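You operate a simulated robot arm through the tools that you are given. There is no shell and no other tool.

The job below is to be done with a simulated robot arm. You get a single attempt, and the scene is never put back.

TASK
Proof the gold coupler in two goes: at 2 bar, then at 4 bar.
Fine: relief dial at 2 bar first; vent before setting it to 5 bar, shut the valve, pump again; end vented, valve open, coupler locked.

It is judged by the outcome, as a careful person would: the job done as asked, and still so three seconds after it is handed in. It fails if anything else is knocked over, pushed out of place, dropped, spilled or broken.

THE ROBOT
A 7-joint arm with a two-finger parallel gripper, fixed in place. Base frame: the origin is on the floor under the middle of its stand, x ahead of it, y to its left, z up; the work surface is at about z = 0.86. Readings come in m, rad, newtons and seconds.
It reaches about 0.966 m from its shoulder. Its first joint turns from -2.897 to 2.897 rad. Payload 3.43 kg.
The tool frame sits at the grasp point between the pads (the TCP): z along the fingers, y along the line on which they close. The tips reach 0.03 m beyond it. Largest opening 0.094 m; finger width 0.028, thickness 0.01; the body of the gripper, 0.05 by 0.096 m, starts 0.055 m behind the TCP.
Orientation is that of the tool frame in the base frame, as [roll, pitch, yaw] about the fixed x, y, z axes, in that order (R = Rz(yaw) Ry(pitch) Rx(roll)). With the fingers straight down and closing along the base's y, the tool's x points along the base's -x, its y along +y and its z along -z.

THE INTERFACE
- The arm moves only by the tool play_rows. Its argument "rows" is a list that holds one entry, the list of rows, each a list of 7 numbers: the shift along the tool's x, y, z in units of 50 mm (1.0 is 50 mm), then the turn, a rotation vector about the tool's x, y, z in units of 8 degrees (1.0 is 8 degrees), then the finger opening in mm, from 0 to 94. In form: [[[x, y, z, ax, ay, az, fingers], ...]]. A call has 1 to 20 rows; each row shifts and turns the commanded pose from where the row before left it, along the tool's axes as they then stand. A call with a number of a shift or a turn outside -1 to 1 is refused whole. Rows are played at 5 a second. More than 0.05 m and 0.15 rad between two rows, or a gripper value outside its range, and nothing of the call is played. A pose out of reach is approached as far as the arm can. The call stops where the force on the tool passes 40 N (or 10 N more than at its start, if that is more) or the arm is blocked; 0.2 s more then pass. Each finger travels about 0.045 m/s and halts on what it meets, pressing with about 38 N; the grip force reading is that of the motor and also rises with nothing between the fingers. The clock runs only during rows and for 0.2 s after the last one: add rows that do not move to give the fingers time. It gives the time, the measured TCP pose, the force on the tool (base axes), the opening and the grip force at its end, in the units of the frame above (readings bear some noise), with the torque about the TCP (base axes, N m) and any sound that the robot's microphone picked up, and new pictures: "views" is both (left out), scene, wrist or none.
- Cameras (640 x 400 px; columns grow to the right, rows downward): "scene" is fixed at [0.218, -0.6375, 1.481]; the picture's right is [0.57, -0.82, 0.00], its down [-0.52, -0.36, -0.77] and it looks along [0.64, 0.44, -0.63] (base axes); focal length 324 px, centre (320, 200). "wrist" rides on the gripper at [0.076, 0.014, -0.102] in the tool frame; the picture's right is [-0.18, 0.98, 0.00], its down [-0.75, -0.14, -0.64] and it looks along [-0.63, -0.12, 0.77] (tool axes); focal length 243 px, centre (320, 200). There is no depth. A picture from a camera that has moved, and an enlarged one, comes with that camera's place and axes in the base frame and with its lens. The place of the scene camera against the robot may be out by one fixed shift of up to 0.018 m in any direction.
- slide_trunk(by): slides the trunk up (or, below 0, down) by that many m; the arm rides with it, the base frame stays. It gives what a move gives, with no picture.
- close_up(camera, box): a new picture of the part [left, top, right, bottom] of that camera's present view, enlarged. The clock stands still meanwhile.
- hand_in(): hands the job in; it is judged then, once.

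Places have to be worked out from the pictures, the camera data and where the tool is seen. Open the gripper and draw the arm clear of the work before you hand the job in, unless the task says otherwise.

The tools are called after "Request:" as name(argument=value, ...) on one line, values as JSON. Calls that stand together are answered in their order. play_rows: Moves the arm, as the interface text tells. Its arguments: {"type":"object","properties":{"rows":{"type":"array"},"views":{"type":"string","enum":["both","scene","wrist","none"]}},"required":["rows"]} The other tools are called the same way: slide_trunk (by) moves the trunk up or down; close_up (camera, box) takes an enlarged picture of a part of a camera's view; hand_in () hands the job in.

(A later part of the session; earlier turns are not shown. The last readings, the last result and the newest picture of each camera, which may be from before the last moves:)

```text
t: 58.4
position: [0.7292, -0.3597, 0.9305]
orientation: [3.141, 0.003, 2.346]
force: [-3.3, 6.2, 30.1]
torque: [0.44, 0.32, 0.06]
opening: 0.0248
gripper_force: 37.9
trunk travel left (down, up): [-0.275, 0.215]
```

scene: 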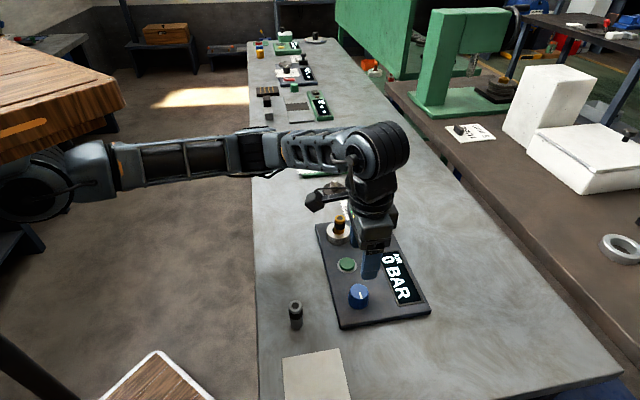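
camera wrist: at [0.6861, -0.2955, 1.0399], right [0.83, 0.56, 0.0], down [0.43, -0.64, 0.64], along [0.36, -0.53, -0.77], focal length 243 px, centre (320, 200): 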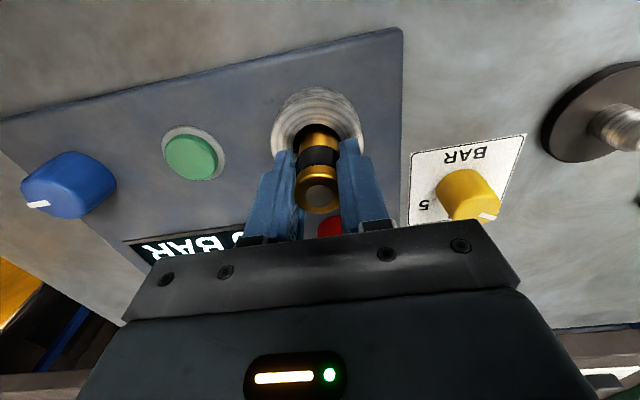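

It's seated with 30 N of down-force. Now I'll twist counter-clockwise in steps.

Request:
play_rows(rows=[[[0, 0, 0, 0, 0, -0.8, 20], [0, 0, 0, 0, 0, -0.8, 20], [0, 0, 0, 0, 0, -0.8, 20], [0, 0, 0, 0, 0, 0, 20]]], views="none")

Request:
play_rows(rows=[[[0, 0, 0, 0, 0, -0.8, 20], [0, 0, 0, 0, 0, -0.8, 20], [0, 0, 0, 0, 0, -0.8, 20], [0, 0, 0, 0, 0, 0, 20]]], views="none")

Request:
play_rows(rows=[[[0, 0, 0.01, 0, 0, -0.8, 20], [0, 0, 0.01, 0, 0, -0.8, 20], [0, 0, 0, 0, 0, -0.8, 20], [0, 0, 0, 0, 0, 0, 20]]], views="wrist")

```text
t: 58.9
position: [0.7288, -0.3596, 0.9303]
orientation: [-3.141, 0.004, 2.495]
force: [-5.5, 4.0, 14.1]
torque: [0.35, 0.25, -0.02]
opening: 0.025
gripper_force: 38.4
trunk travel left (down, up): [-0.275, 0.215]
stopped in row 2: the force on the tool passed its limit at 55 N (the readings are from after the stop); the commanded pose is now the measured one
```

```text
t: 59.9
position: [0.7299, -0.3587, 0.9304]
orientation: [-3.141, 0.002, 2.834]
force: [-2.9, 8.4, 18.4]
torque: [0.61, 0.14, 0.08]
opening: 0.0247
gripper_force: 38.1
trunk travel left (down, up): [-0.275, 0.215]
```

```text
t: 60.8
position: [0.7293, -0.3592, 0.9302]
orientation: [-3.139, 0.004, -3.121]
force: [-9.6, 10.5, 14.7]
torque: [0.4, 0.19, -0.01]
opening: 0.0246
gripper_force: 38.0
trunk travel left (down, up): [-0.275, 0.215]
stopped in row 4: the force on the tool passed its limit at 42 N (the readings are from after the stop); the commanded pose is now the measured one
camera wrist: at [0.6532, -0.3468, 1.0322], right [0.16, 0.99, 0.0], down [0.75, -0.12, 0.64], along [0.64, -0.11, -0.76], focal length 243 px, centre (320, 200)
```

wrist: 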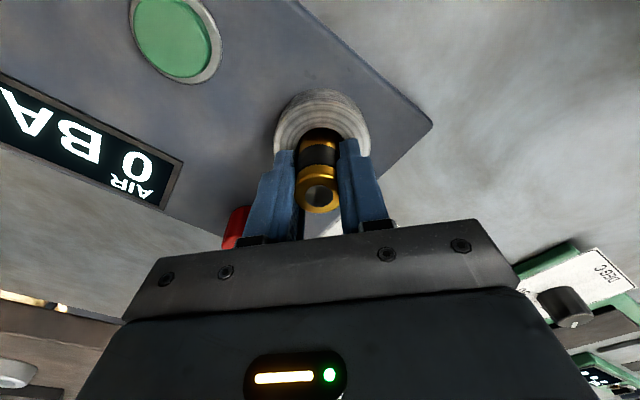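

There were some force spikes, probably stick-slip at the seat, but no click so far. I'll keep twisting counter-clockwise with a little less push.

Request:
play_rows(rows=[[[0, 0, -0.01, 0, 0, -0.7, 20], [0, 0, 0, 0, 0, -0.7, 20], [0, 0, 0, 0, 0, -0.7, 20], [0, 0, 0, 0, 0, -0.7, 20], [0, 0, 0, 0, 0, 0, 20]]], views="none")

Request:
play_rows(rows=[[[0, 0, 0.01, 0, 0, -0.7, 20], [0, 0, 0, 0, 0, -0.7, 20], [0, 0, 0, 0, 0, -0.7, 20], [0, 0, 0, 0, 0, -0.7, 20], [0, 0, 0, 0, 0, 0, 20]]], views="none")

Request:
play_rows(rows=[[[0, 0, 0.01, 0, 0, -0.7, 20], [0, 0, 0, 0, 0, -0.7, 20], [0, 0, 0, 0, 0, -0.7, 20], [0, 0, 0, 0, 0, -0.7, 20], [0, 0, 0, 0, 0, 0, 20]]], views="wrist")

```text
t: 62.0
position: [0.7283, -0.358, 0.9302]
orientation: [-3.14, 0.0, -2.727]
force: [-30.8, 8.7, 9.4]
torque: [0.21, 0.89, -0.31]
opening: 0.0251
gripper_force: 38.1
trunk travel left (down, up): [-0.275, 0.215]
```

```text
t: 62.7
position: [0.7286, -0.3585, 0.9303]
orientation: [3.138, -0.002, -2.513]
force: [-14.0, 10.9, 13.9]
torque: [0.33, 0.4, -0.07]
opening: 0.0248
gripper_force: 37.8
trunk travel left (down, up): [-0.275, 0.215]
stopped in row 3: the force on the tool passed its limit at 45 N (the readings are from after the stop); the commanded pose is now the measured one
```

```text
t: 63.6
position: [0.7271, -0.359, 0.9306]
orientation: [3.137, 0.001, -2.178]
force: [-13.2, 12.0, 14.1]
torque: [0.11, 0.26, -0.13]
opening: 0.0251
gripper_force: 37.9
trunk travel left (down, up): [-0.275, 0.215]
stopped in row 4: the force on the tool passed its limit at 42 N (the readings are from after the stop); the commanded pose is now the measured one
camera wrist: at [0.6731, -0.4134, 1.0324], right [-0.7, 0.71, 0.01], down [0.55, 0.54, 0.64], along [0.45, 0.45, -0.77], focal length 243 px, centre (320, 200)
```

wrist: 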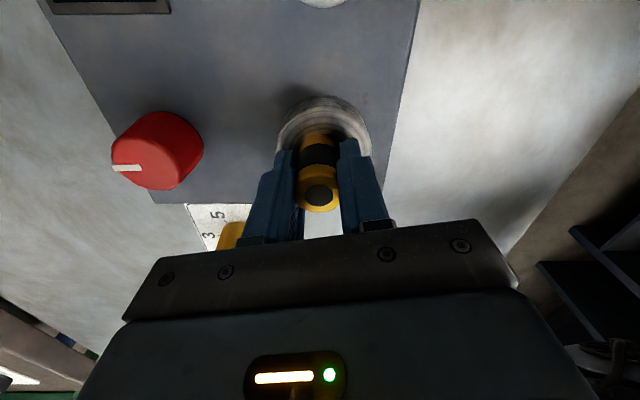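

About 100° counter-clockwise also gives no latch. My earlier clockwise test was only partly seated, so I'll now do a proper clockwise turn with the coupler centred and held down lightly, in small steps.

Request:
play_rows(rows=[[[0, 0.02, -0.005, 0, 0, 0, 20], [0, 0, 0, 0, 0, 0.6, 20], [0, 0, 0, 0, 0, 0.6, 20], [0, 0, 0, 0, 0, 0.6, 20], [0, 0, 0, 0, 0, 0, 20]]], views="none")

Request:
play_rows(rows=[[[0, 0, 0, 0, 0, 0.6, 20], [0, 0, 0, 0, 0, 0.6, 20], [0, 0, 0, 0, 0, 0.6, 20], [0, 0, 0, 0, 0, 0, 20]]], views="none")

```text
t: 64.8
position: [0.7284, -0.3579, 0.9291]
orientation: [3.14, -0.001, -2.426]
force: [12.5, 8.3, 15.6]
torque: [0.13, -0.69, 0.28]
opening: 0.025
gripper_force: 37.8
trunk travel left (down, up): [-0.275, 0.215]
```

```text
t: 65.8
position: [0.7266, -0.359, 0.9302]
orientation: [3.136, -0.002, -2.68]
force: [5.2, 9.7, 17.5]
torque: [0.27, -0.54, 0.01]
opening: 0.0248
gripper_force: 38.5
trunk travel left (down, up): [-0.275, 0.215]
```

Request:
play_rows(rows=[[[0, 0.01, 0, 0, 0, 0.7, 20], [0, 0, 0, 0, 0, 0.7, 20], [0, 0, 0, 0, 0, 0.7, 20], [0, 0, 0, 0, 0, 0.7, 20], [0, 0, 0, 0, 0, 0, 20]]], views="none")

Request:
play_rows(rows=[[[0, 0, 0, 0, 0, 0.7, 20], [0, 0, 0, 0, 0, 0.7, 20], [0, 0, 0, 0, 0, 0.7, 20], [0, 0, 0, 0, 0, 0.7, 20], [0, 0, 0, 0, 0, 0, 20]]], views="none")

Request:
play_rows(rows=[[[0, 0, 0, 0, 0, 0.7, 20], [0, 0, 0, 0, 0, 0.7, 20], [0, 0, 0, 0, 0, 0.7, 20], [0, 0, 0, 0, 0, 0.7, 20], [0, 0, 0, 0, 0, 0, 20]]], views="wrist")

```text
t: 67.0
position: [0.7271, -0.358, 0.9304]
orientation: [3.139, -0.001, -3.07]
force: [3.4, 1.2, 25.2]
torque: [-0.26, -0.43, -0.01]
opening: 0.0248
gripper_force: 37.8
trunk travel left (down, up): [-0.275, 0.215]
```

```text
t: 68.2
position: [0.7273, -0.3573, 0.9301]
orientation: [3.138, -0.001, 2.823]
force: [11.0, 4.8, 30.6]
torque: [-0.36, -0.53, 0.12]
opening: 0.0247
gripper_force: 37.4
trunk travel left (down, up): [-0.275, 0.215]
```

```text
t: 69.5
position: [0.726, -0.3579, 0.9313]
orientation: [-3.141, -0.005, 2.431]
force: [0.6, 2.6, 37.6]
torque: [-0.26, -0.35, 0.24]
opening: 0.0249
gripper_force: 37.7
trunk travel left (down, up): [-0.275, 0.215]
camera wrist: at [0.6787, -0.2979, 1.0326], right [0.78, 0.62, 0.0], down [0.48, -0.6, 0.64], along [0.4, -0.5, -0.77], focal length 243 px, centre (320, 200)
```

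wrist: 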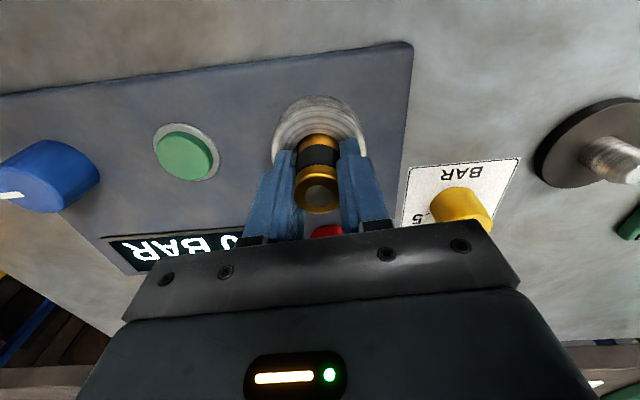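

That's 96° clockwise fully seated under 15–37 N with no click. I'll do a tug check.

Request:
play_rows(rows=[[[0, 0, -0.05, 0, 0, 0, 20], [0, 0, -0.05, 0, 0, 0, 20], [0, 0, -0.04, 0, 0, 0, 20], [0, 0, 0, 0, 0, 0, 20]]], views="wrist")

```text
t: 70.5
position: [0.7271, -0.3569, 0.9367]
orientation: [-3.141, -0.005, 2.435]
force: [-0.5, 0.1, -2.0]
torque: [-0.03, 0.03, 0.0]
opening: 0.0247
gripper_force: 38.0
trunk travel left (down, up): [-0.275, 0.215]
camera wrist: at [0.6792, -0.2983, 1.0383], right [0.78, 0.63, 0.0], down [0.48, -0.6, 0.64], along [0.4, -0.5, -0.77], focal length 243 px, centre (320, 200)
```

wrist: 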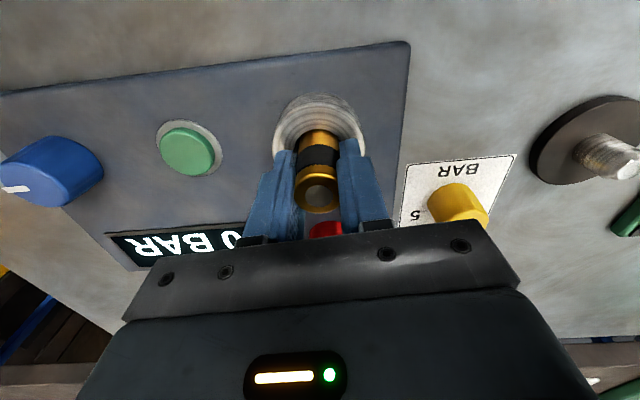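

It hangs freely, so twisting doesn't latch it either. One thing is untested: the silver ring itself might be a locking collar. I'll seat the coupler, open wide around the ring, grip it and feel whether it turns.

Request:
play_rows(rows=[[[0, 0, 0.07, 0, 0, 0, 20], [0, 0, 0.06, 0, 0, 0, 20], [0, 0, 0, 0, 0, 0, 20], [0, 0, 0, 0, 0, 0, 50], [0, 0, 0, 0, 0, 0, 80], [0, 0, 0, 0, 0, 0, 80], [0, 0, 0, 0, 0, 0, 80], [0, 0, 0, 0, 0, 0, 80]]], views="wrist")

Request:
close_up(camera="scene", box=[310, 195, 370, 255])

```text
t: 72.2
position: [0.7282, -0.3577, 0.9296]
orientation: [-3.14, -0.006, 2.433]
force: [0.6, 0.0, 0.5]
torque: [-0.01, 0.01, 0.03]
opening: 0.0803
gripper_force: 0.0
trunk travel left (down, up): [-0.275, 0.215]
camera wrist: at [0.6794, -0.2984, 1.0322], right [0.78, 0.63, 0.0], down [0.48, -0.6, 0.64], along [0.4, -0.5, -0.77], focal length 243 px, centre (320, 200)
```

wrist: 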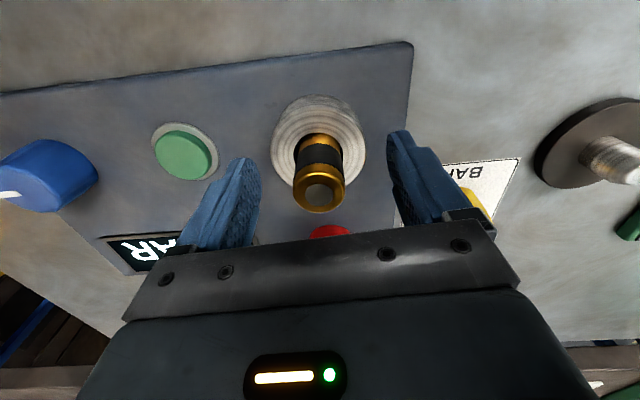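

```text
6.67 times, centred on (340, 225) of scene
camera zoom: at [0.218, -0.6375, 1.481], right [0.57, -0.82, 0.0], down [-0.52, -0.36, -0.77], along [0.64, 0.44, -0.63], focal length 2163 px, centre (187, 33)
```

zoom: 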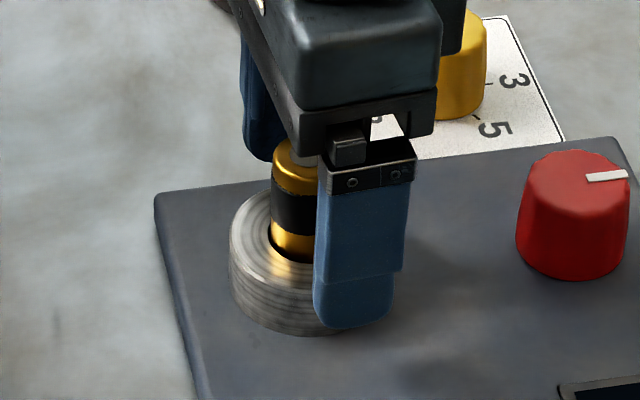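

The fingers clear the ring on both sides. I'll descend 16 mm so they overlap it and close gently.

Request:
play_rows(rows=[[[0, 0, 0.16, 0, 0, 0, 80], [0, 0, 0.16, 0, 0, 0, 80], [0, 0, 0, 0, 0, 0, 80], [0, 0, 0, 0, 0, 0, 70], [0, 0, 0, 0, 0, 0, 58], [0, 0, 0, 0, 0, 0, 58], [0, 0, 0, 0, 0, 0, 58]]], views="wrist")

```text
t: 73.8
position: [0.7273, -0.3576, 0.9144]
orientation: [3.14, -0.005, 2.433]
force: [-1.3, 1.1, 0.9]
torque: [0.02, 0.04, -0.04]
opening: 0.0584
gripper_force: 0.4
trunk travel left (down, up): [-0.275, 0.215]
camera wrist: at [0.6798, -0.2981, 1.0168], right [0.78, 0.63, 0.0], down [0.48, -0.6, 0.64], along [0.4, -0.5, -0.77], focal length 243 px, centre (320, 200)
```

wrist: 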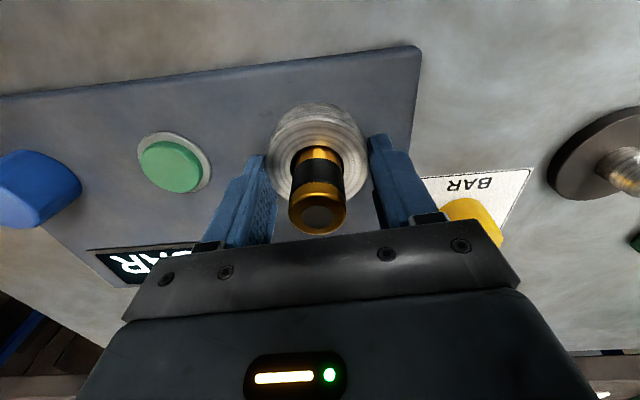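

There's no contact at 58 mm, so the ring is a bit smaller. I'll close further.

Request:
play_rows(rows=[[[0, 0, 0, 0, 0, 0, 52], [0, 0, 0, 0, 0, 0, 48], [0, 0, 0, 0, 0, 0, 44], [0, 0, 0, 0, 0, 0, 44]]], views="wrist")

```text
t: 74.8
position: [0.7272, -0.3587, 0.9143]
orientation: [-3.142, -0.002, 2.429]
force: [-7.2, -13.3, -1.5]
torque: [-0.37, 0.06, -0.8]
opening: 0.0551
gripper_force: 44.6
trunk travel left (down, up): [-0.275, 0.215]
camera wrist: at [0.6792, -0.2989, 1.0167], right [0.78, 0.62, 0.0], down [0.48, -0.6, 0.64], along [0.4, -0.5, -0.77], focal length 243 px, centre (320, 200)
```

wrist: 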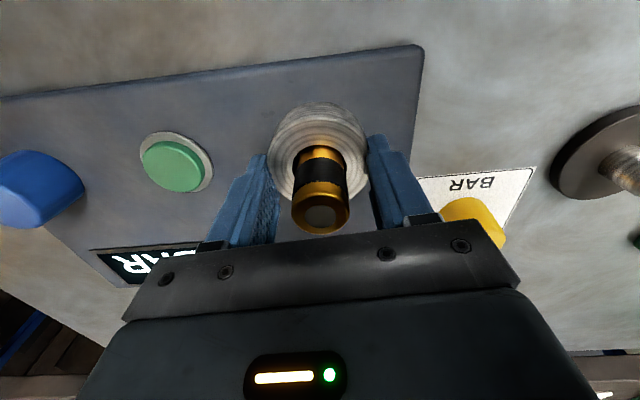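

It's gripped on the ring at 55 mm. I'll give a small 5° test twist each way and compare torque against angle.

Request:
play_rows(rows=[[[0, 0, 0, 0, 0, 0.3, 44], [0, 0, 0, 0, 0, 0.3, 44], [0, 0, 0, 0, 0, 0, 44]]], views="none")

Request:
play_rows(rows=[[[0, 0, 0, 0, 0, -0.4, 44], [0, 0, 0, 0, 0, -0.4, 44], [0, 0, 0, 0, 0, -0.4, 44], [0, 0, 0, 0, 0, 0, 44]]], views="none")

```text
t: 75.7
position: [0.7269, -0.3589, 0.9148]
orientation: [-3.14, -0.001, 2.352]
force: [0.8, -34.0, 0.8]
torque: [-0.02, -0.25, 2.81]
opening: 0.0528
gripper_force: 45.1
trunk travel left (down, up): [-0.275, 0.215]
```

```text
t: 76.7
position: [0.7245, -0.3563, 0.9144]
orientation: [3.139, -0.009, 2.511]
force: [-31.1, 8.6, 1.7]
torque: [0.66, 0.56, -3.18]
opening: 0.0578
gripper_force: 42.4
trunk travel left (down, up): [-0.275, 0.215]
```

The torque shot up to ±3 N·m within a few degrees, so the ring is fixed and not a collar. I'll release it and rise back to coupler height. Next I'll try a longer counter-clockwise turn beyond the starting orientation, the remaining untested twist range.

Request:
play_rows(rows=[[[0, 0, 0, 0, 0, 0, 80], [0, 0, 0, 0, 0, 0, 80], [0, 0, 0, 0, 0, 0, 80], [0, 0, -0.5, 0, 0, 0, 80], [0, 0, -0.7, 0, 0, 0, 65], [0, 0, -0.7, 0, 0, 0, 55], [0, 0, 0, 0, 0, 0, 55]]], views="both")

Request:
close_up(camera="wrist", box=[270, 40, 380, 140])

```text
t: 78.2
position: [0.7287, -0.3577, 1.0098]
orientation: [3.142, -0.004, 2.517]
force: [0.6, 0.2, 0.2]
torque: [0.04, 0.0, -0.01]
opening: 0.0551
gripper_force: 0.1
trunk travel left (down, up): [-0.275, 0.215]
camera wrist: at [0.6752, -0.3022, 1.1131], right [0.72, 0.69, 0.0], down [0.53, -0.56, 0.64], along [0.44, -0.46, -0.77], focal length 243 px, centre (320, 200)
```

scene: 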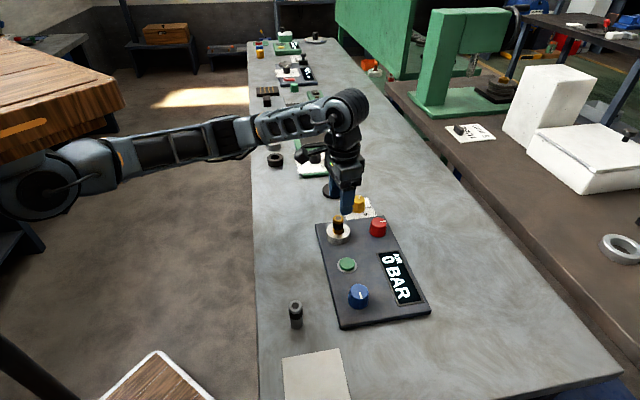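
wrist: 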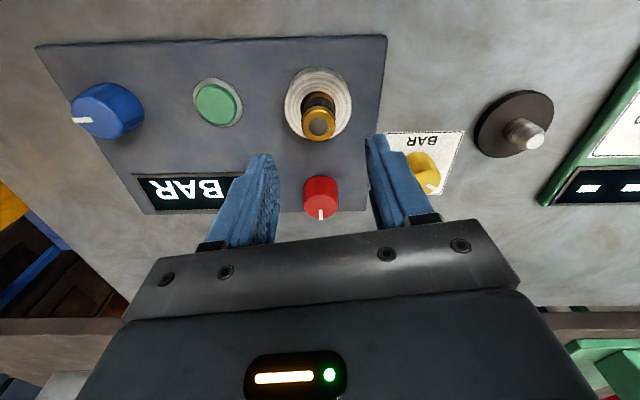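

```text
4.00 times, centred on (325, 90) of wrist
camera zoom: at [0.6752, -0.3022, 1.1131], right [0.72, 0.69, 0.0], down [0.53, -0.56, 0.64], along [0.44, -0.46, -0.77], focal length 970 px, centre (300, 640)
```

zoom: 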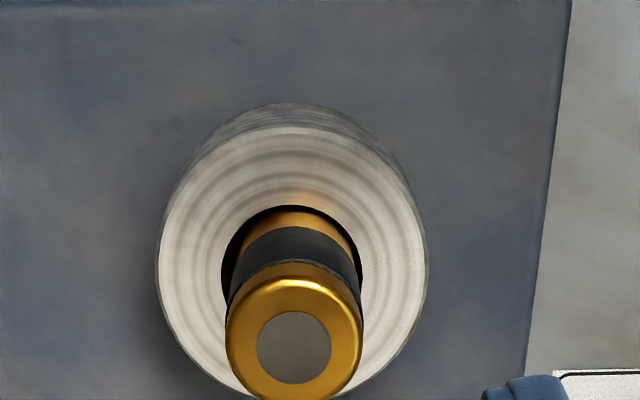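

The coupler is now well centred in its socket. I'll rotate the tool clockwise for more travel, then descend and grip.

Request:
play_rows(rows=[[[0, 0, 0, 0, 0, 1, 50], [0, 0, 0, 0, 0, 1, 50], [0, 0, 0, 0, 0, 1, 50], [0, 0, 0, 0, 0, 1, 50], [0, 0, 0.5, 0, 0, 0, 50], [0, 0, 0.6, 0, 0, 0, 50], [0, 0, 0.48, 0, 0, 0, 50], [0, 0, 0, 0, 0, 0, 35], [0, 0, 0, 0, 0, 0, 20], [0, 0, 0, 0, 0, 0, 20], [0, 0, 0, 0, 0, 0, 20]]], views="wrist")

```text
t: 80.7
position: [0.7261, -0.3579, 0.9306]
orientation: [-3.14, -0.002, 1.957]
force: [0.2, -0.9, 0.1]
torque: [-0.02, -0.06, 0.02]
opening: 0.0251
gripper_force: 38.1
trunk travel left (down, up): [-0.275, 0.215]
camera wrist: at [0.7115, -0.2829, 1.0329], right [0.98, 0.2, 0.0], down [0.16, -0.75, 0.64], along [0.13, -0.63, -0.77], focal length 243 px, centre (320, 200)
```

wrist: 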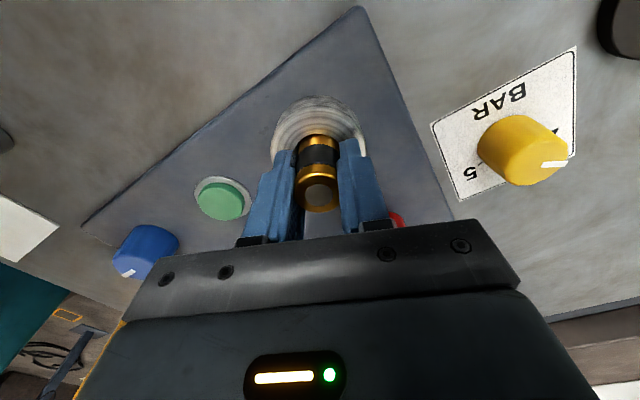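

The grip is well centred with zero side load. I'll seat it lightly and twist counter-clockwise over a long range.

Request:
play_rows(rows=[[[0, 0, 0.02, 0, 0, 0, 20], [0, 0, 0, 0, 0, -0.8, 20], [0, 0, 0, 0, 0, -0.8, 20], [0, 0, 0, 0, 0, -0.8, 20], [0, 0, 0, 0, 0, -0.8, 20], [0, 0, 0, 0, 0, -0.8, 20], [0, 0, 0, 0, 0, -0.8, 20], [0, 0, 0, 0, 0, 0, 20]]], views="none")

Request:
play_rows(rows=[[[0, 0, 0.01, 0, 0, 0, 20], [0, 0, 0, 0, 0, -0.8, 20], [0, 0, 0, 0, 0, -0.8, 20], [0, 0, 0, 0, 0, -0.8, 20], [0, 0, 0, 0, 0, -0.8, 20], [0, 0, 0, 0, 0, -0.8, 20], [0, 0, 0, 0, 0, -0.8, 20], [0, 0, 0, 0, 0, 0, 20]]], views="none")

Request:
play_rows(rows=[[[0, 0, 0.01, 0, 0, 0, 20], [0, 0, 0, 0, 0, -0.8, 20], [0, 0, 0, 0, 0, -0.8, 20], [0, 0, 0, 0, 0, -0.8, 20], [0, 0, 0, 0, 0, -0.8, 20], [0, 0, 0, 0, 0, -0.8, 20], [0, 0, 0, 0, 0, -0.8, 20], [0, 0, 0, 0, 0, 0, 20]]], views="none")

```text
t: 82.5
position: [0.727, -0.3574, 0.9302]
orientation: [3.141, -0.003, 2.631]
force: [-0.6, 5.2, 27.9]
torque: [0.3, 0.21, -0.06]
opening: 0.0249
gripper_force: 37.4
trunk travel left (down, up): [-0.275, 0.215]
```

```text
t: 83.5
position: [0.7276, -0.3585, 0.9316]
orientation: [3.141, 0.0, 2.941]
force: [-6.5, 1.0, 14.5]
torque: [0.38, 0.16, 0.0]
opening: 0.0248
gripper_force: 37.5
trunk travel left (down, up): [-0.275, 0.215]
stopped in row 5: the force on the tool passed its limit at 65 N (the readings are from after the stop); the commanded pose is now the measured one
```

```text
t: 85.3
position: [0.727, -0.3586, 0.9311]
orientation: [-3.14, -0.002, -2.667]
force: [8.7, 1.1, 35.9]
torque: [0.68, -0.14, -0.26]
opening: 0.0248
gripper_force: 38.0
trunk travel left (down, up): [-0.275, 0.215]
```

No click, only edge bumps. I'll ease the push and carry on counter-clockwise past the original orientation.

Request:
play_rows(rows=[[[0, 0, -0.03, 0, 0, 0, 20], [0, 0, 0, 0, 0, -0.8, 20], [0, 0, 0, 0, 0, -0.8, 20], [0, 0, 0, 0, 0, -0.8, 20], [0, 0, 0, 0, 0, -0.8, 20], [0, 0, 0, 0, 0, -0.8, 20], [0, 0, 0, 0, 0, -0.8, 20], [0, 0, 0, 0, 0, -0.8, 20], [0, 0, 0, 0, 0, 0, 20]]], views="none")

Request:
play_rows(rows=[[[0, 0, -0.03, 0, 0, 0, 20], [0, 0, 0, 0, 0, 0, 50], [0, 0, 0, 0, 0, 0, 50], [0, 0, 0, 0, 0, 0, 50], [0, 0, 0, 0, 0, 1, 50], [0, 0, 0, 0, 0, 1, 50], [0, 0, 0, 0, 0, 1, 50], [0, 0, 0, 0, 0, 1, 50], [0, 0, 0, 0, 0, 1, 50], [0, 0, 0, 0, 0, 1, 50], [0, 0, 0, 0, 0, 1, 50], [0, 0, 0, 0, 0, 1, 50], [0, 0, 0, 0, 0, 1, 50], [0, 0, 0, 0, 0, 1, 50], [0, 0, 0, 0, 0, 1, 50], [0, 0, 0, 0, 0, 1, 50], [0, 0, 0, 0, 0, 1, 50], [0, 0, 0, 0, 0, 1, 50], [0, 0, 0, 0, 0, 1, 50], [0, 0, 0, 0, 0, 0, 50]]], views="wrist")

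```text
t: 87.3
position: [0.7277, -0.3572, 0.9314]
orientation: [3.139, 0.002, -1.889]
force: [-13.1, -0.8, 14.2]
torque: [-0.43, 0.4, -0.23]
opening: 0.0251
gripper_force: 38.3
trunk travel left (down, up): [-0.275, 0.215]
```

```text
t: 91.5
position: [0.7276, -0.3584, 0.9314]
orientation: [-3.139, -0.003, 2.297]
force: [0.3, -0.5, -0.2]
torque: [0.02, -0.02, -0.04]
opening: 0.05
gripper_force: 0.0
trunk travel left (down, up): [-0.275, 0.215]
camera wrist: at [0.6887, -0.2919, 1.0337], right [0.86, 0.52, 0.0], down [0.4, -0.66, 0.64], along [0.33, -0.55, -0.77], focal length 243 px, centre (320, 200)
```

wrist: 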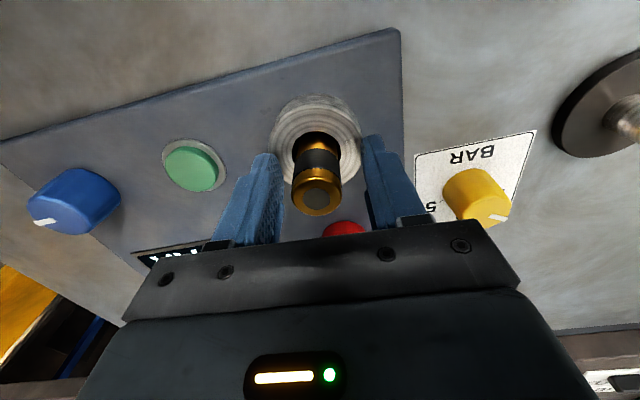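

The coupler is now about 43° counter-clockwise of where it started, and I've rewound the wrist. I'll grip again and continue counter-clockwise about 100° more.

Request:
play_rows(rows=[[[0, 0, 0, 0, 0, 0, 35], [0, 0, 0, 0, 0, 0, 20], [0, 0, 0, 0, 0, 0, 20], [0, 0, 0, 0, 0, 0, 20], [0, 0, 0.02, 0, 0, 0, 20], [0, 0, 0.01, 0, 0, 0, 20], [0, 0, 0, 0, 0, 0, 20]]], views="none")

Request:
play_rows(rows=[[[0, 0, 0, 0, 0, -0.8, 20], [0, 0, 0, 0, 0, -0.8, 20], [0, 0, 0, 0, 0, -0.8, 20], [0, 0, 0, 0, 0, -0.8, 20], [0, 0, 0, 0, 0, -0.8, 20], [0, 0, 0, 0, 0, -0.8, 20], [0, 0, 0, 0, 0, -0.8, 20], [0, 0, 0, 0, 0, -0.8, 20], [0, 0, 0, 0, 0, 0, 20]]], views="none")

Request:
play_rows(rows=[[[0, 0, 0, 0, 0, -0.8, 20], [0, 0, 0, 0, 0, -0.8, 20], [0, 0, 0, 0, 0, -0.8, 20], [0, 0, 0, 0, 0, -0.8, 20], [0, 0, 0, 0, 0, -0.8, 20], [0, 0, 0, 0, 0, -0.8, 20], [0, 0, 0, 0, 0, -0.8, 20], [0, 0, 0, 0, 0, -0.8, 20], [0, 0, 0, 0, 0, 0, 20]]], views="none")

Request:
play_rows(rows=[[[0, 0, -0.05, 0, 0, 0, 20], [0, 0, -0.05, 0, 0, 0, 20], [0, 0, -0.05, 0, 0, 0, 20], [0, 0, 0, 0, 0, 0, 20]]], views="wrist")

```text
t: 93.1
position: [0.7267, -0.3578, 0.9316]
orientation: [-3.141, 0.001, 2.3]
force: [3.7, 1.1, 7.1]
torque: [0.07, -0.14, 0.01]
opening: 0.025
gripper_force: 38.0
trunk travel left (down, up): [-0.275, 0.215]
```

```text
t: 95.1
position: [0.7272, -0.3577, 0.9305]
orientation: [-3.14, -0.001, -3.089]
force: [-1.6, 1.8, 27.1]
torque: [0.05, 0.14, 0.1]
opening: 0.0247
gripper_force: 38.4
trunk travel left (down, up): [-0.275, 0.215]
```

```text
t: 97.1
position: [0.727, -0.3588, 0.9316]
orientation: [-3.14, 0.001, -2.196]
force: [-0.7, -0.6, 26.3]
torque: [-0.07, 0.0, 0.02]
opening: 0.0248
gripper_force: 37.6
trunk travel left (down, up): [-0.275, 0.215]
```

```text
t: 98.1
position: [0.7271, -0.3583, 0.9381]
orientation: [3.139, 0.001, -2.197]
force: [-0.7, 0.4, -2.4]
torque: [0.0, 0.0, -0.01]
opening: 0.0247
gripper_force: 37.7
trunk travel left (down, up): [-0.275, 0.215]
camera wrist: at [0.6714, -0.4121, 1.0398], right [-0.69, 0.73, 0.0], down [0.56, 0.53, 0.64], along [0.46, 0.44, -0.77], focal length 243 px, centre (320, 200)
```

wrist: 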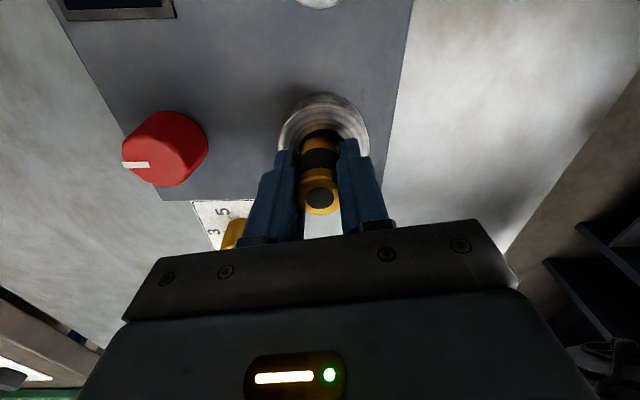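

It turns smoothly and remains free, so twist is excluded. To learn how this coupler is meant to lock, I'll lift it clear of the socket while holding it, then look at its lower end and into the socket.

Request:
play_rows(rows=[[[0, 0, -0.5, 0, 0, 0, 20], [0, 0, -0.5, 0, 0, 0, 20], [0, 0, -0.3, 0, 0, 0, 20], [0, 0, 0, 0, 0, 0, 20]]], views="both")

Request:
close_up(camera="scene", box=[305, 180, 375, 250])

Request:
close_up(camera="wrist", box=[260, 70, 380, 220])

```text
t: 99.1
position: [0.7277, -0.3581, 1.0019]
orientation: [3.14, 0.001, -2.197]
force: [-0.5, -0.1, 0.0]
torque: [-0.01, -0.03, -0.01]
opening: 0.0197
gripper_force: 0.1
trunk travel left (down, up): [-0.275, 0.215]
camera wrist: at [0.6721, -0.4115, 1.1049], right [-0.69, 0.73, 0.0], down [0.56, 0.53, 0.64], along [0.46, 0.44, -0.77], focal length 243 px, centre (320, 200)
```

scene: 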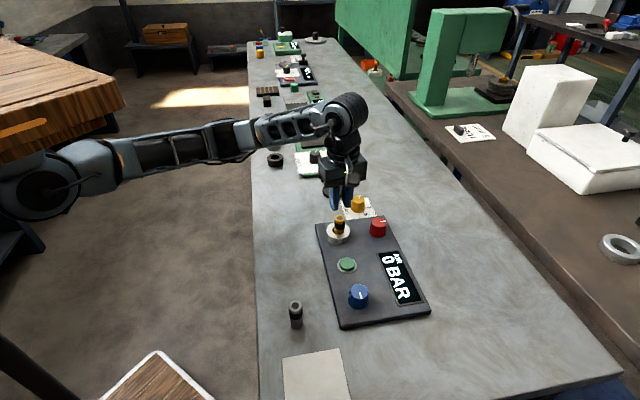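
wrist: 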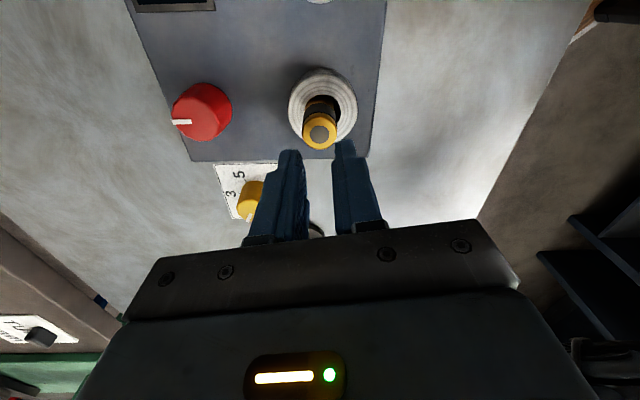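

```text
5.71 times, centred on (340, 215) of scene
camera zoom: at [0.218, -0.6375, 1.481], right [0.57, -0.82, 0.0], down [-0.52, -0.36, -0.77], along [0.64, 0.44, -0.63], focal length 1854 px, centre (206, 114)
```

zoom: 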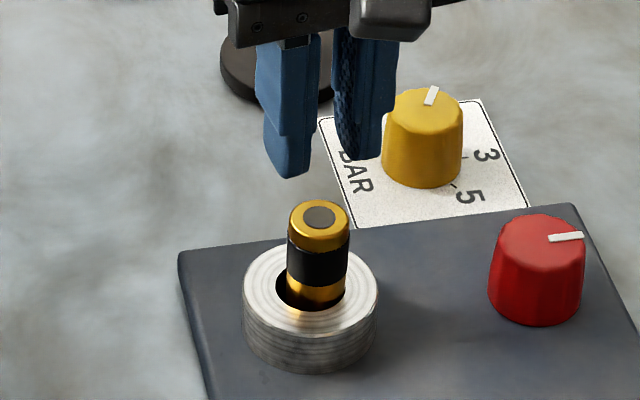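

```text
2.67 times, centred on (320, 145) of wrist
camera zoom: at [0.6721, -0.4115, 1.1049], right [-0.69, 0.73, 0.0], down [0.56, 0.53, 0.64], along [0.46, 0.44, -0.77], focal length 647 px, centre (320, 347)
```

zoom: 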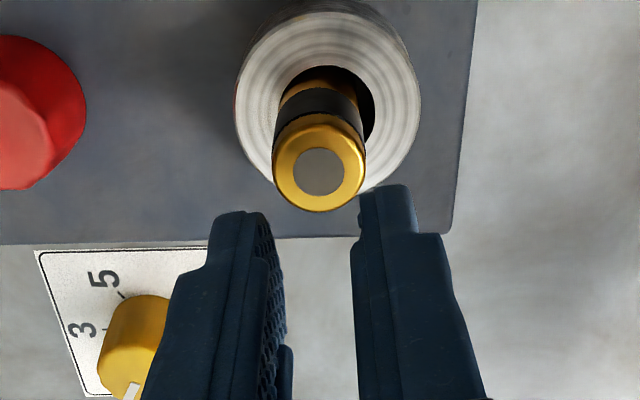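

That's telling: the fingers closed to 20 mm and the coupler stayed in the socket. Beyond a few millimetres of play something retained it, so my small tugs were too short. I'll regrip and lift slowly to measure where it holds.

Request:
play_rows(rows=[[[0, 0, 0, 0, 0, 0, 50], [0, 0, 0, 0, 0, 0, 55], [0, 0, 0, 0, 0, 0, 55], [0, 0, 0.5, 0, 0, 0, 55], [0, 0, 0.5, 0, 0, 0, 50], [0, 0, 0.4, 0, 0, 0, 50], [0, 0, 0, 0, 0, 0, 35], [0, 0, 0, 0, 0, 0, 20], [0, 0, 0, 0, 0, 0, 20], [0, 0, 0, 0, 0, 0, 20]]], views="wrist")

```text
t: 101.3
position: [0.7264, -0.3579, 0.9313]
orientation: [3.138, 0.0, -2.197]
force: [0.7, 0.3, 0.2]
torque: [-0.01, -0.06, -0.01]
opening: 0.0246
gripper_force: 38.4
trunk travel left (down, up): [-0.275, 0.215]
camera wrist: at [0.6715, -0.4117, 1.0348], right [-0.69, 0.73, 0.0], down [0.56, 0.53, 0.64], along [0.46, 0.44, -0.77], focal length 243 px, centre (320, 200)
```

wrist: 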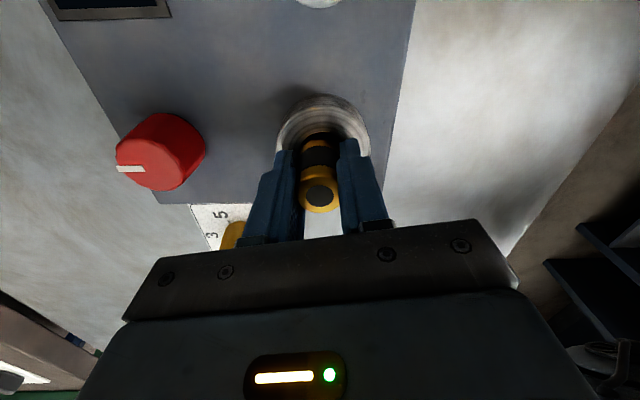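

It's gripped and centred. I'll lift slowly in small increments, reading the force each time.

Request:
play_rows(rows=[[[0, 0, -0.06, 0, 0, 0, 20], [0, 0, -0.06, 0, 0, 0, 20], [0, 0, -0.04, 0, 0, 0, 20], [0, 0, 0, 0, 0, 0, 20]]], views="none")

Request:
play_rows(rows=[[[0, 0, -0.04, 0, 0, 0, 20], [0, 0, 0, 0, 0, 0, 20]]], views="none")

Request:
play_rows(rows=[[[0, 0, -0.04, 0, 0, 0, 20], [0, 0, 0, 0, 0, 0, 20]]], views="wrist")

```text
t: 102.3
position: [0.7276, -0.3578, 0.941]
orientation: [3.139, 0.0, -2.198]
force: [-0.4, 0.5, -2.3]
torque: [0.01, -0.01, 0.02]
opening: 0.0244
gripper_force: 38.0
trunk travel left (down, up): [-0.275, 0.215]
```

```text
t: 102.9
position: [0.7274, -0.3568, 0.9425]
orientation: [3.139, 0.0, -2.196]
force: [0.5, 1.1, -2.0]
torque: [0.01, -0.01, 0.0]
opening: 0.0248
gripper_force: 37.5
trunk travel left (down, up): [-0.275, 0.215]
```

```text
t: 103.5
position: [0.7285, -0.3572, 0.9453]
orientation: [3.14, 0.0, -2.197]
force: [-1.0, 1.5, -1.8]
torque: [0.02, 0.01, 0.01]
opening: 0.0248
gripper_force: 37.8
trunk travel left (down, up): [-0.275, 0.215]
camera wrist: at [0.6724, -0.4115, 1.0471], right [-0.69, 0.73, 0.0], down [0.56, 0.53, 0.64], along [0.46, 0.44, -0.77], focal length 243 px, centre (320, 200)
```

wrist: 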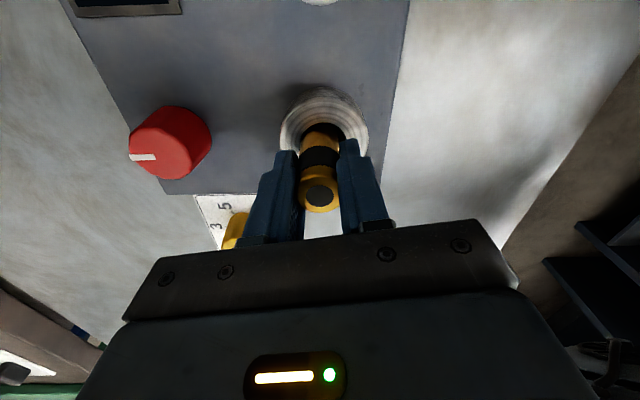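

It has come up 14 mm, still only its own weight (~2 N). I'll keep lifting slowly.

Request:
play_rows(rows=[[[0, 0, -0.06, 0, 0, 0, 20], [0, 0, -0.06, 0, 0, 0, 20], [0, 0, 0, 0, 0, 0, 20]]], views="none")

Request:
play_rows(rows=[[[0, 0, -0.06, 0, 0, 0, 20], [0, 0, -0.06, 0, 0, 0, 20], [0, 0, 0, 0, 0, 0, 20]]], views="both")

Request:
close_up(camera="scene", box=[305, 180, 375, 250])

```text
t: 104.3
position: [0.7277, -0.3583, 0.9492]
orientation: [3.141, 0.0, -2.198]
force: [-3.6, 4.3, -4.5]
torque: [0.28, 0.21, 0.03]
opening: 0.0249
gripper_force: 37.9
trunk travel left (down, up): [-0.275, 0.215]
```

```text
t: 105.1
position: [0.7281, -0.3571, 0.9573]
orientation: [3.141, -0.003, -2.196]
force: [-0.9, 0.1, -2.0]
torque: [0.03, 0.04, -0.01]
opening: 0.0246
gripper_force: 38.3
trunk travel left (down, up): [-0.275, 0.215]
camera wrist: at [0.6726, -0.4121, 1.0592], right [-0.69, 0.72, 0.0], down [0.56, 0.53, 0.64], along [0.46, 0.44, -0.77], focal length 243 px, centre (320, 200)
```

scene: 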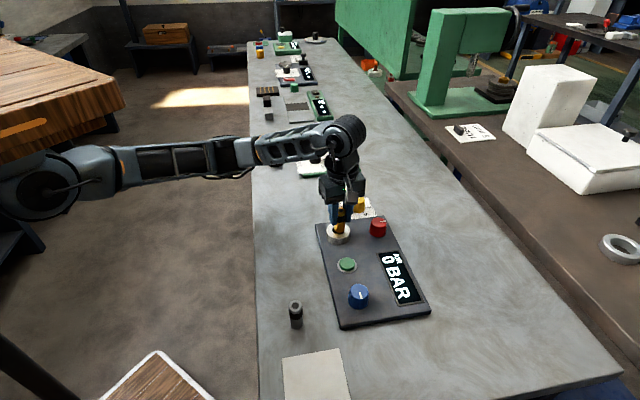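
wrist: 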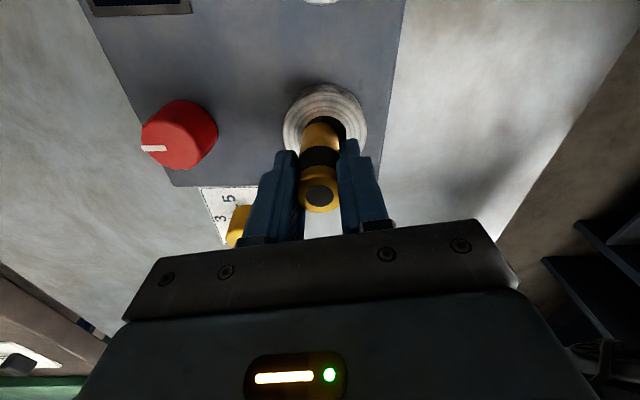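

```text
5.71 times, centred on (340, 215) of scene
camera zoom: at [0.218, -0.6375, 1.481], right [0.57, -0.82, 0.0], down [-0.52, -0.36, -0.77], along [0.64, 0.44, -0.63], focal length 1854 px, centre (206, 114)
```

zoom: 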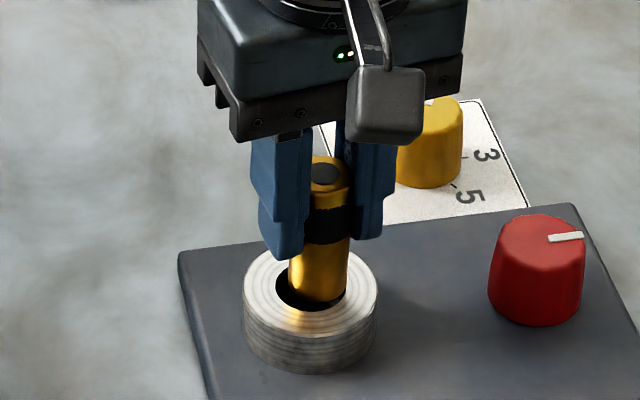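

It's up 26 mm and rising freely, with the bottom still inside the ring. I'll continue in small, slow steps, watching for retention.

Request:
play_rows(rows=[[[0, 0, -0.05, 0, 0, 0, 20], [0, 0, -0.05, 0, 0, 0, 20], [0, 0, 0, 0, 0, 0, 20]]], views="scene")

Request:
close_up(camera="scene", box=[305, 180, 375, 250])

```text
t: 105.9
position: [0.7273, -0.3591, 0.9622]
orientation: [3.14, 0.0, -2.197]
force: [0.4, 0.1, -2.2]
torque: [-0.02, 0.02, 0.0]
opening: 0.0248
gripper_force: 37.7
trunk travel left (down, up): [-0.275, 0.215]
```

scene: 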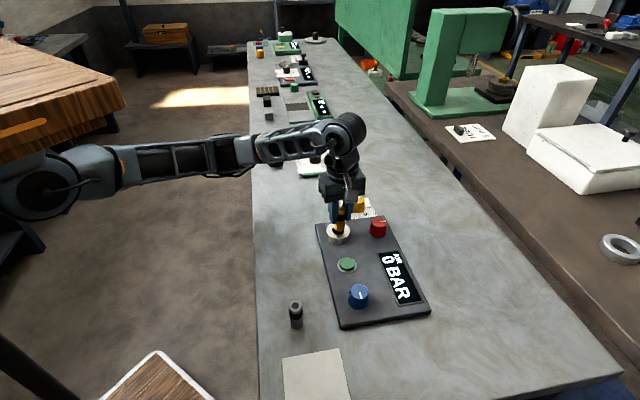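

```text
5.71 times, centred on (340, 215) of scene
camera zoom: at [0.218, -0.6375, 1.481], right [0.57, -0.82, 0.0], down [-0.52, -0.36, -0.77], along [0.64, 0.44, -0.63], focal length 1854 px, centre (206, 114)
```

zoom: 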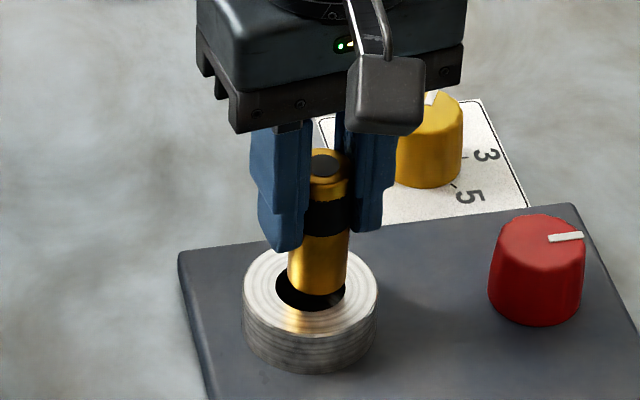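

The coupler is a plain cylinder in a plain cup and comes out freely with red at "up" and blue at "right". So the lock must be one of the panel knobs, and I only tested red = "right" with a short tug. I'll put the coupler gently back into the socket.

Request:
play_rows(rows=[[[0, 0, 0.12, 0, 0, 0, 20], [0, 0, 0.12, 0, 0, 0, 20], [0, 0, 0.12, 0, 0, 0, 20], [0, 0, 0.12, 0, 0, 0, 20], [0, 0, 0, 0, 0, 0, 20]]], views="wrist")

```text
t: 107.1
position: [0.7274, -0.3585, 0.9372]
orientation: [-3.141, 0.0, -2.197]
force: [-2.5, 2.0, -0.9]
torque: [0.08, 0.08, 0.0]
opening: 0.0248
gripper_force: 38.1
trunk travel left (down, up): [-0.275, 0.215]
camera wrist: at [0.6718, -0.4121, 1.0402], right [-0.69, 0.73, 0.0], down [0.56, 0.53, 0.64], along [0.46, 0.44, -0.77], focal length 243 px, centre (320, 200)
```

wrist: 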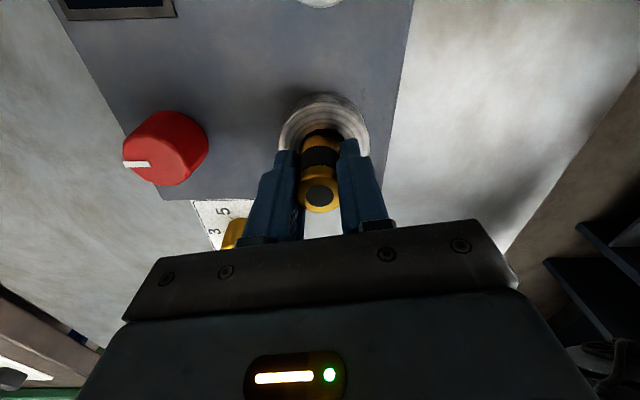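

It's going in smoothly. I'll lower the last few millimetres to contact.

Request:
play_rows(rows=[[[0, 0, 0.06, 0, 0, 0, 20], [0, 0, 0.05, 0, 0, 0, 20], [0, 0, 0, 0, 0, 0, 20]]], views="none")

Request:
play_rows(rows=[[[0, 0, 0.02, 0, 0, 0, 20], [0, 0, 0, 0, 0, 0, 20]]], views="none")

```text
t: 107.9
position: [0.7279, -0.3588, 0.9331]
orientation: [3.139, 0.0, -2.196]
force: [-3.3, 3.2, -0.8]
torque: [0.08, 0.08, 0.01]
opening: 0.0246
gripper_force: 38.0
trunk travel left (down, up): [-0.275, 0.215]
```

```text
t: 108.5
position: [0.7271, -0.3584, 0.9319]
orientation: [-3.141, 0.0, -2.199]
force: [-1.8, 2.2, 10.0]
torque: [0.07, 0.01, 0.02]
opening: 0.0248
gripper_force: 37.8
trunk travel left (down, up): [-0.275, 0.215]
```

It's seated with a light 10 N contact. I'll centre it slightly, release, and rise.

Request:
play_rows(rows=[[[0, 0.015, 0, 0, 0, 0, 20], [0, 0, 0, 0, 0, 0, 50], [0, 0, 0, 0, 0, 0, 50], [0, 0, 0, 0, 0, 0, 55], [0, 0, -0.7, 0, 0, 0, 65], [0, 0, -0.8, 0, 0, 0, 65], [0, 0, -0.7, 0, 0, 0, 65], [0, 0, 0, 0, 0, 0, 65]]], views="wrist")

Request:
close_up(camera="wrist", box=[270, 30, 380, 140])

```text
t: 110.3
position: [0.7249, -0.3564, 1.0411]
orientation: [3.14, 0.0, -2.197]
force: [0.1, 0.5, -0.4]
torque: [0.04, 0.02, 0.02]
opening: 0.065
gripper_force: 0.1
trunk travel left (down, up): [-0.275, 0.215]
camera wrist: at [0.6695, -0.4097, 1.1429], right [-0.69, 0.73, 0.0], down [0.56, 0.53, 0.64], along [0.46, 0.44, -0.77], focal length 243 px, centre (320, 200)
```

wrist: 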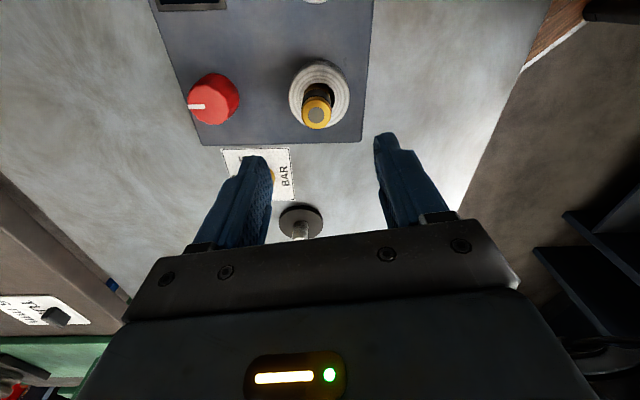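

```text
3.64 times, centred on (325, 85) of wrist
camera zoom: at [0.6695, -0.4097, 1.1429], right [-0.69, 0.73, 0.0], down [0.56, 0.53, 0.64], along [0.46, 0.44, -0.77], focal length 882 px, centre (302, 618)
```

zoom: 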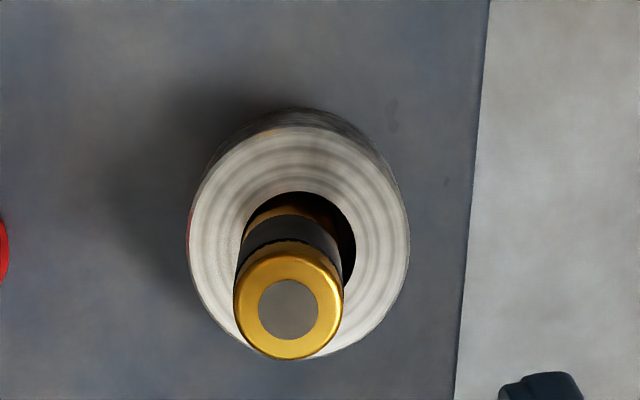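

The coupler stands in the cup, slightly to one side within its clearance. Next I'll return the red knob to its original "right" position and repeat the retention test with a longer lift. Moving over red now.

Request:
play_rows(rows=[[[0.12, -0.7, 0.1, 0, 0, 0, 65], [0.12, -0.7, 0.1, 0, 0, 0, 65], [0.12, -0.7, 0.1, 0, 0, 0, 65], [0, 0, 0.5, 0, 0, 0, 65], [0, 0, 0, 0, 0, 0, 65]]], views="wrist")

```text
t: 111.5
position: [0.8025, -0.4313, 1.0019]
orientation: [3.141, 0.0, -2.196]
force: [0.1, 0.7, 0.5]
torque: [0.0, 0.0, 0.02]
opening: 0.065
gripper_force: 0.0
trunk travel left (down, up): [-0.275, 0.215]
camera wrist: at [0.7474, -0.486, 1.1036], right [-0.69, 0.73, 0.0], down [0.56, 0.53, 0.64], along [0.46, 0.44, -0.77], focal length 243 px, centre (320, 200)
```

wrist: 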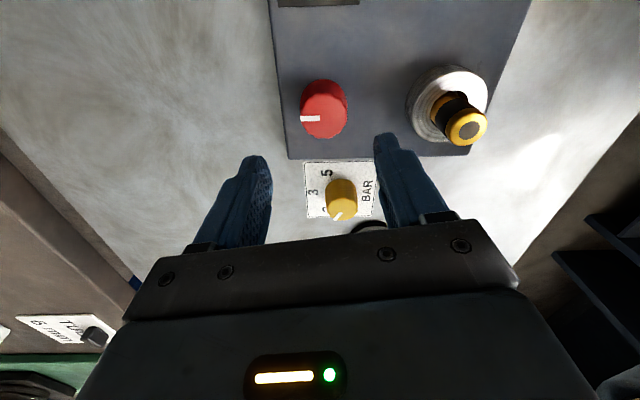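

Request:
play_rows(rows=[[[0, 0.02, 0.6, 0, 0, 0, 65], [0, 0, 0.6, 0, 0, 0, 65], [0, 0, 0.54, 0, 0, 0, 65], [0, 0, 0, 0, 0, 0, 45], [0, 0, 0, 0, 0, 0, 30], [0, 0, 0, 0, 0, 0, 30], [0, 0, 0, 0, 0, 0, 30]]], views="wrist")

```text
t: 113.1
position: [0.8019, -0.4323, 0.9141]
orientation: [3.138, 0.001, -2.196]
force: [-18.4, 17.2, 0.8]
torque: [0.66, 0.46, -0.13]
opening: 0.0447
gripper_force: 13.1
trunk travel left (down, up): [-0.275, 0.215]
camera wrist: at [0.7453, -0.4867, 1.0165], right [-0.69, 0.73, 0.0], down [0.56, 0.53, 0.64], along [0.46, 0.44, -0.77], focal length 243 px, centre (320, 200)
```

wrist: 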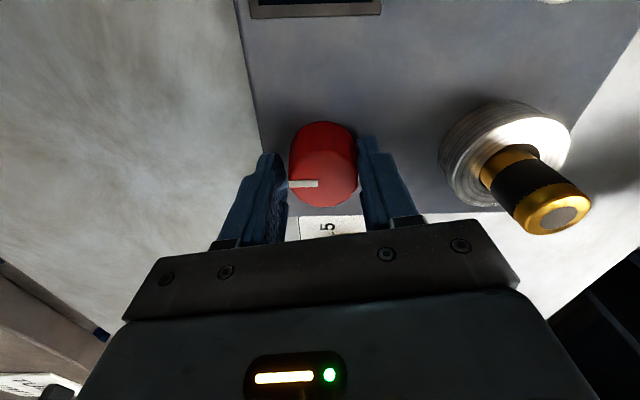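

Only one finger is pressing so far. I'll shift 2 mm along the finger line and let the grip close fully.

Request:
play_rows(rows=[[[0, 0.04, 0, 0, 0, 0, 30], [0, 0.01, 0, 0, 0, 0, 30], [0, 0, 0, 0, 0, 0, 30]]], views="none")

```text
t: 113.9
position: [0.8006, -0.4324, 0.9138]
orientation: [3.138, -0.001, -2.197]
force: [-9.2, 10.2, -8.9]
torque: [0.4, -0.08, -0.13]
opening: 0.0407
gripper_force: 44.0
trunk travel left (down, up): [-0.275, 0.215]
```

It's gripped at 40.7 mm. I'll turn red clockwise 90° back to "right" in two moves.

Request:
play_rows(rows=[[[0, 0.015, 0, 0, 0, 1, 30], [0, 0, 0, 0, 0, 1, 30], [0, 0, 0, 0, 0, 1, 30], [0, 0, 0, 0, 0, 1, 30], [0, 0, 0, 0, 0, 1, 30], [0, 0, 0, 0, 0, 0, 30]]], views="none")

Request:
play_rows(rows=[[[0, 0, 0, 0, 0, 1, 30], [0, 0, 0, 0, 0, 1, 30], [0, 0, 0, 0, 0, 1, 30], [0, 0, 0, 0, 0, 1, 30], [0, 0, 0, 0, 0, 1, 30], [0, 0, 0, 0, 0, 1, 30], [0, 0, 0, 0, 0, 0.4, 30], [0, 0, 0, 0, 0, 0, 30]]], views="wrist")

```text
t: 115.3
position: [0.799, -0.4312, 0.914]
orientation: [-3.139, 0.001, -2.894]
force: [23.1, -11.4, -5.8]
torque: [-0.62, -0.27, 0.0]
opening: 0.0406
gripper_force: 44.8
trunk travel left (down, up): [-0.275, 0.215]
```

```text
t: 117.1
position: [0.7981, -0.4311, 0.914]
orientation: [-3.141, 0.0, 2.495]
force: [29.1, -5.7, 11.9]
torque: [0.35, -0.44, -0.01]
opening: 0.0404
gripper_force: 44.9
trunk travel left (down, up): [-0.275, 0.215]
camera wrist: at [0.7468, -0.3739, 1.0167], right [0.74, 0.67, 0.0], down [0.52, -0.57, 0.64], along [0.43, -0.47, -0.77], focal length 243 px, centre (320, 200)
```

wrist: 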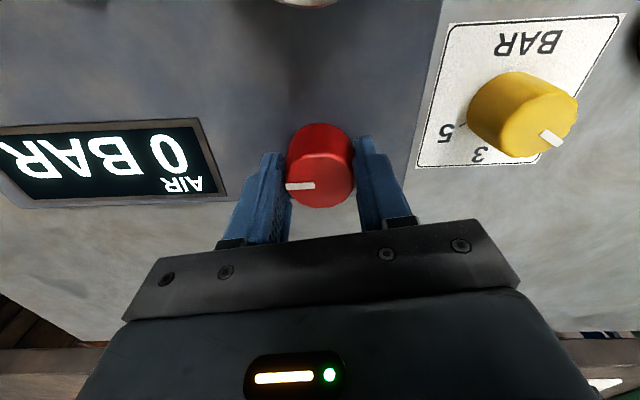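

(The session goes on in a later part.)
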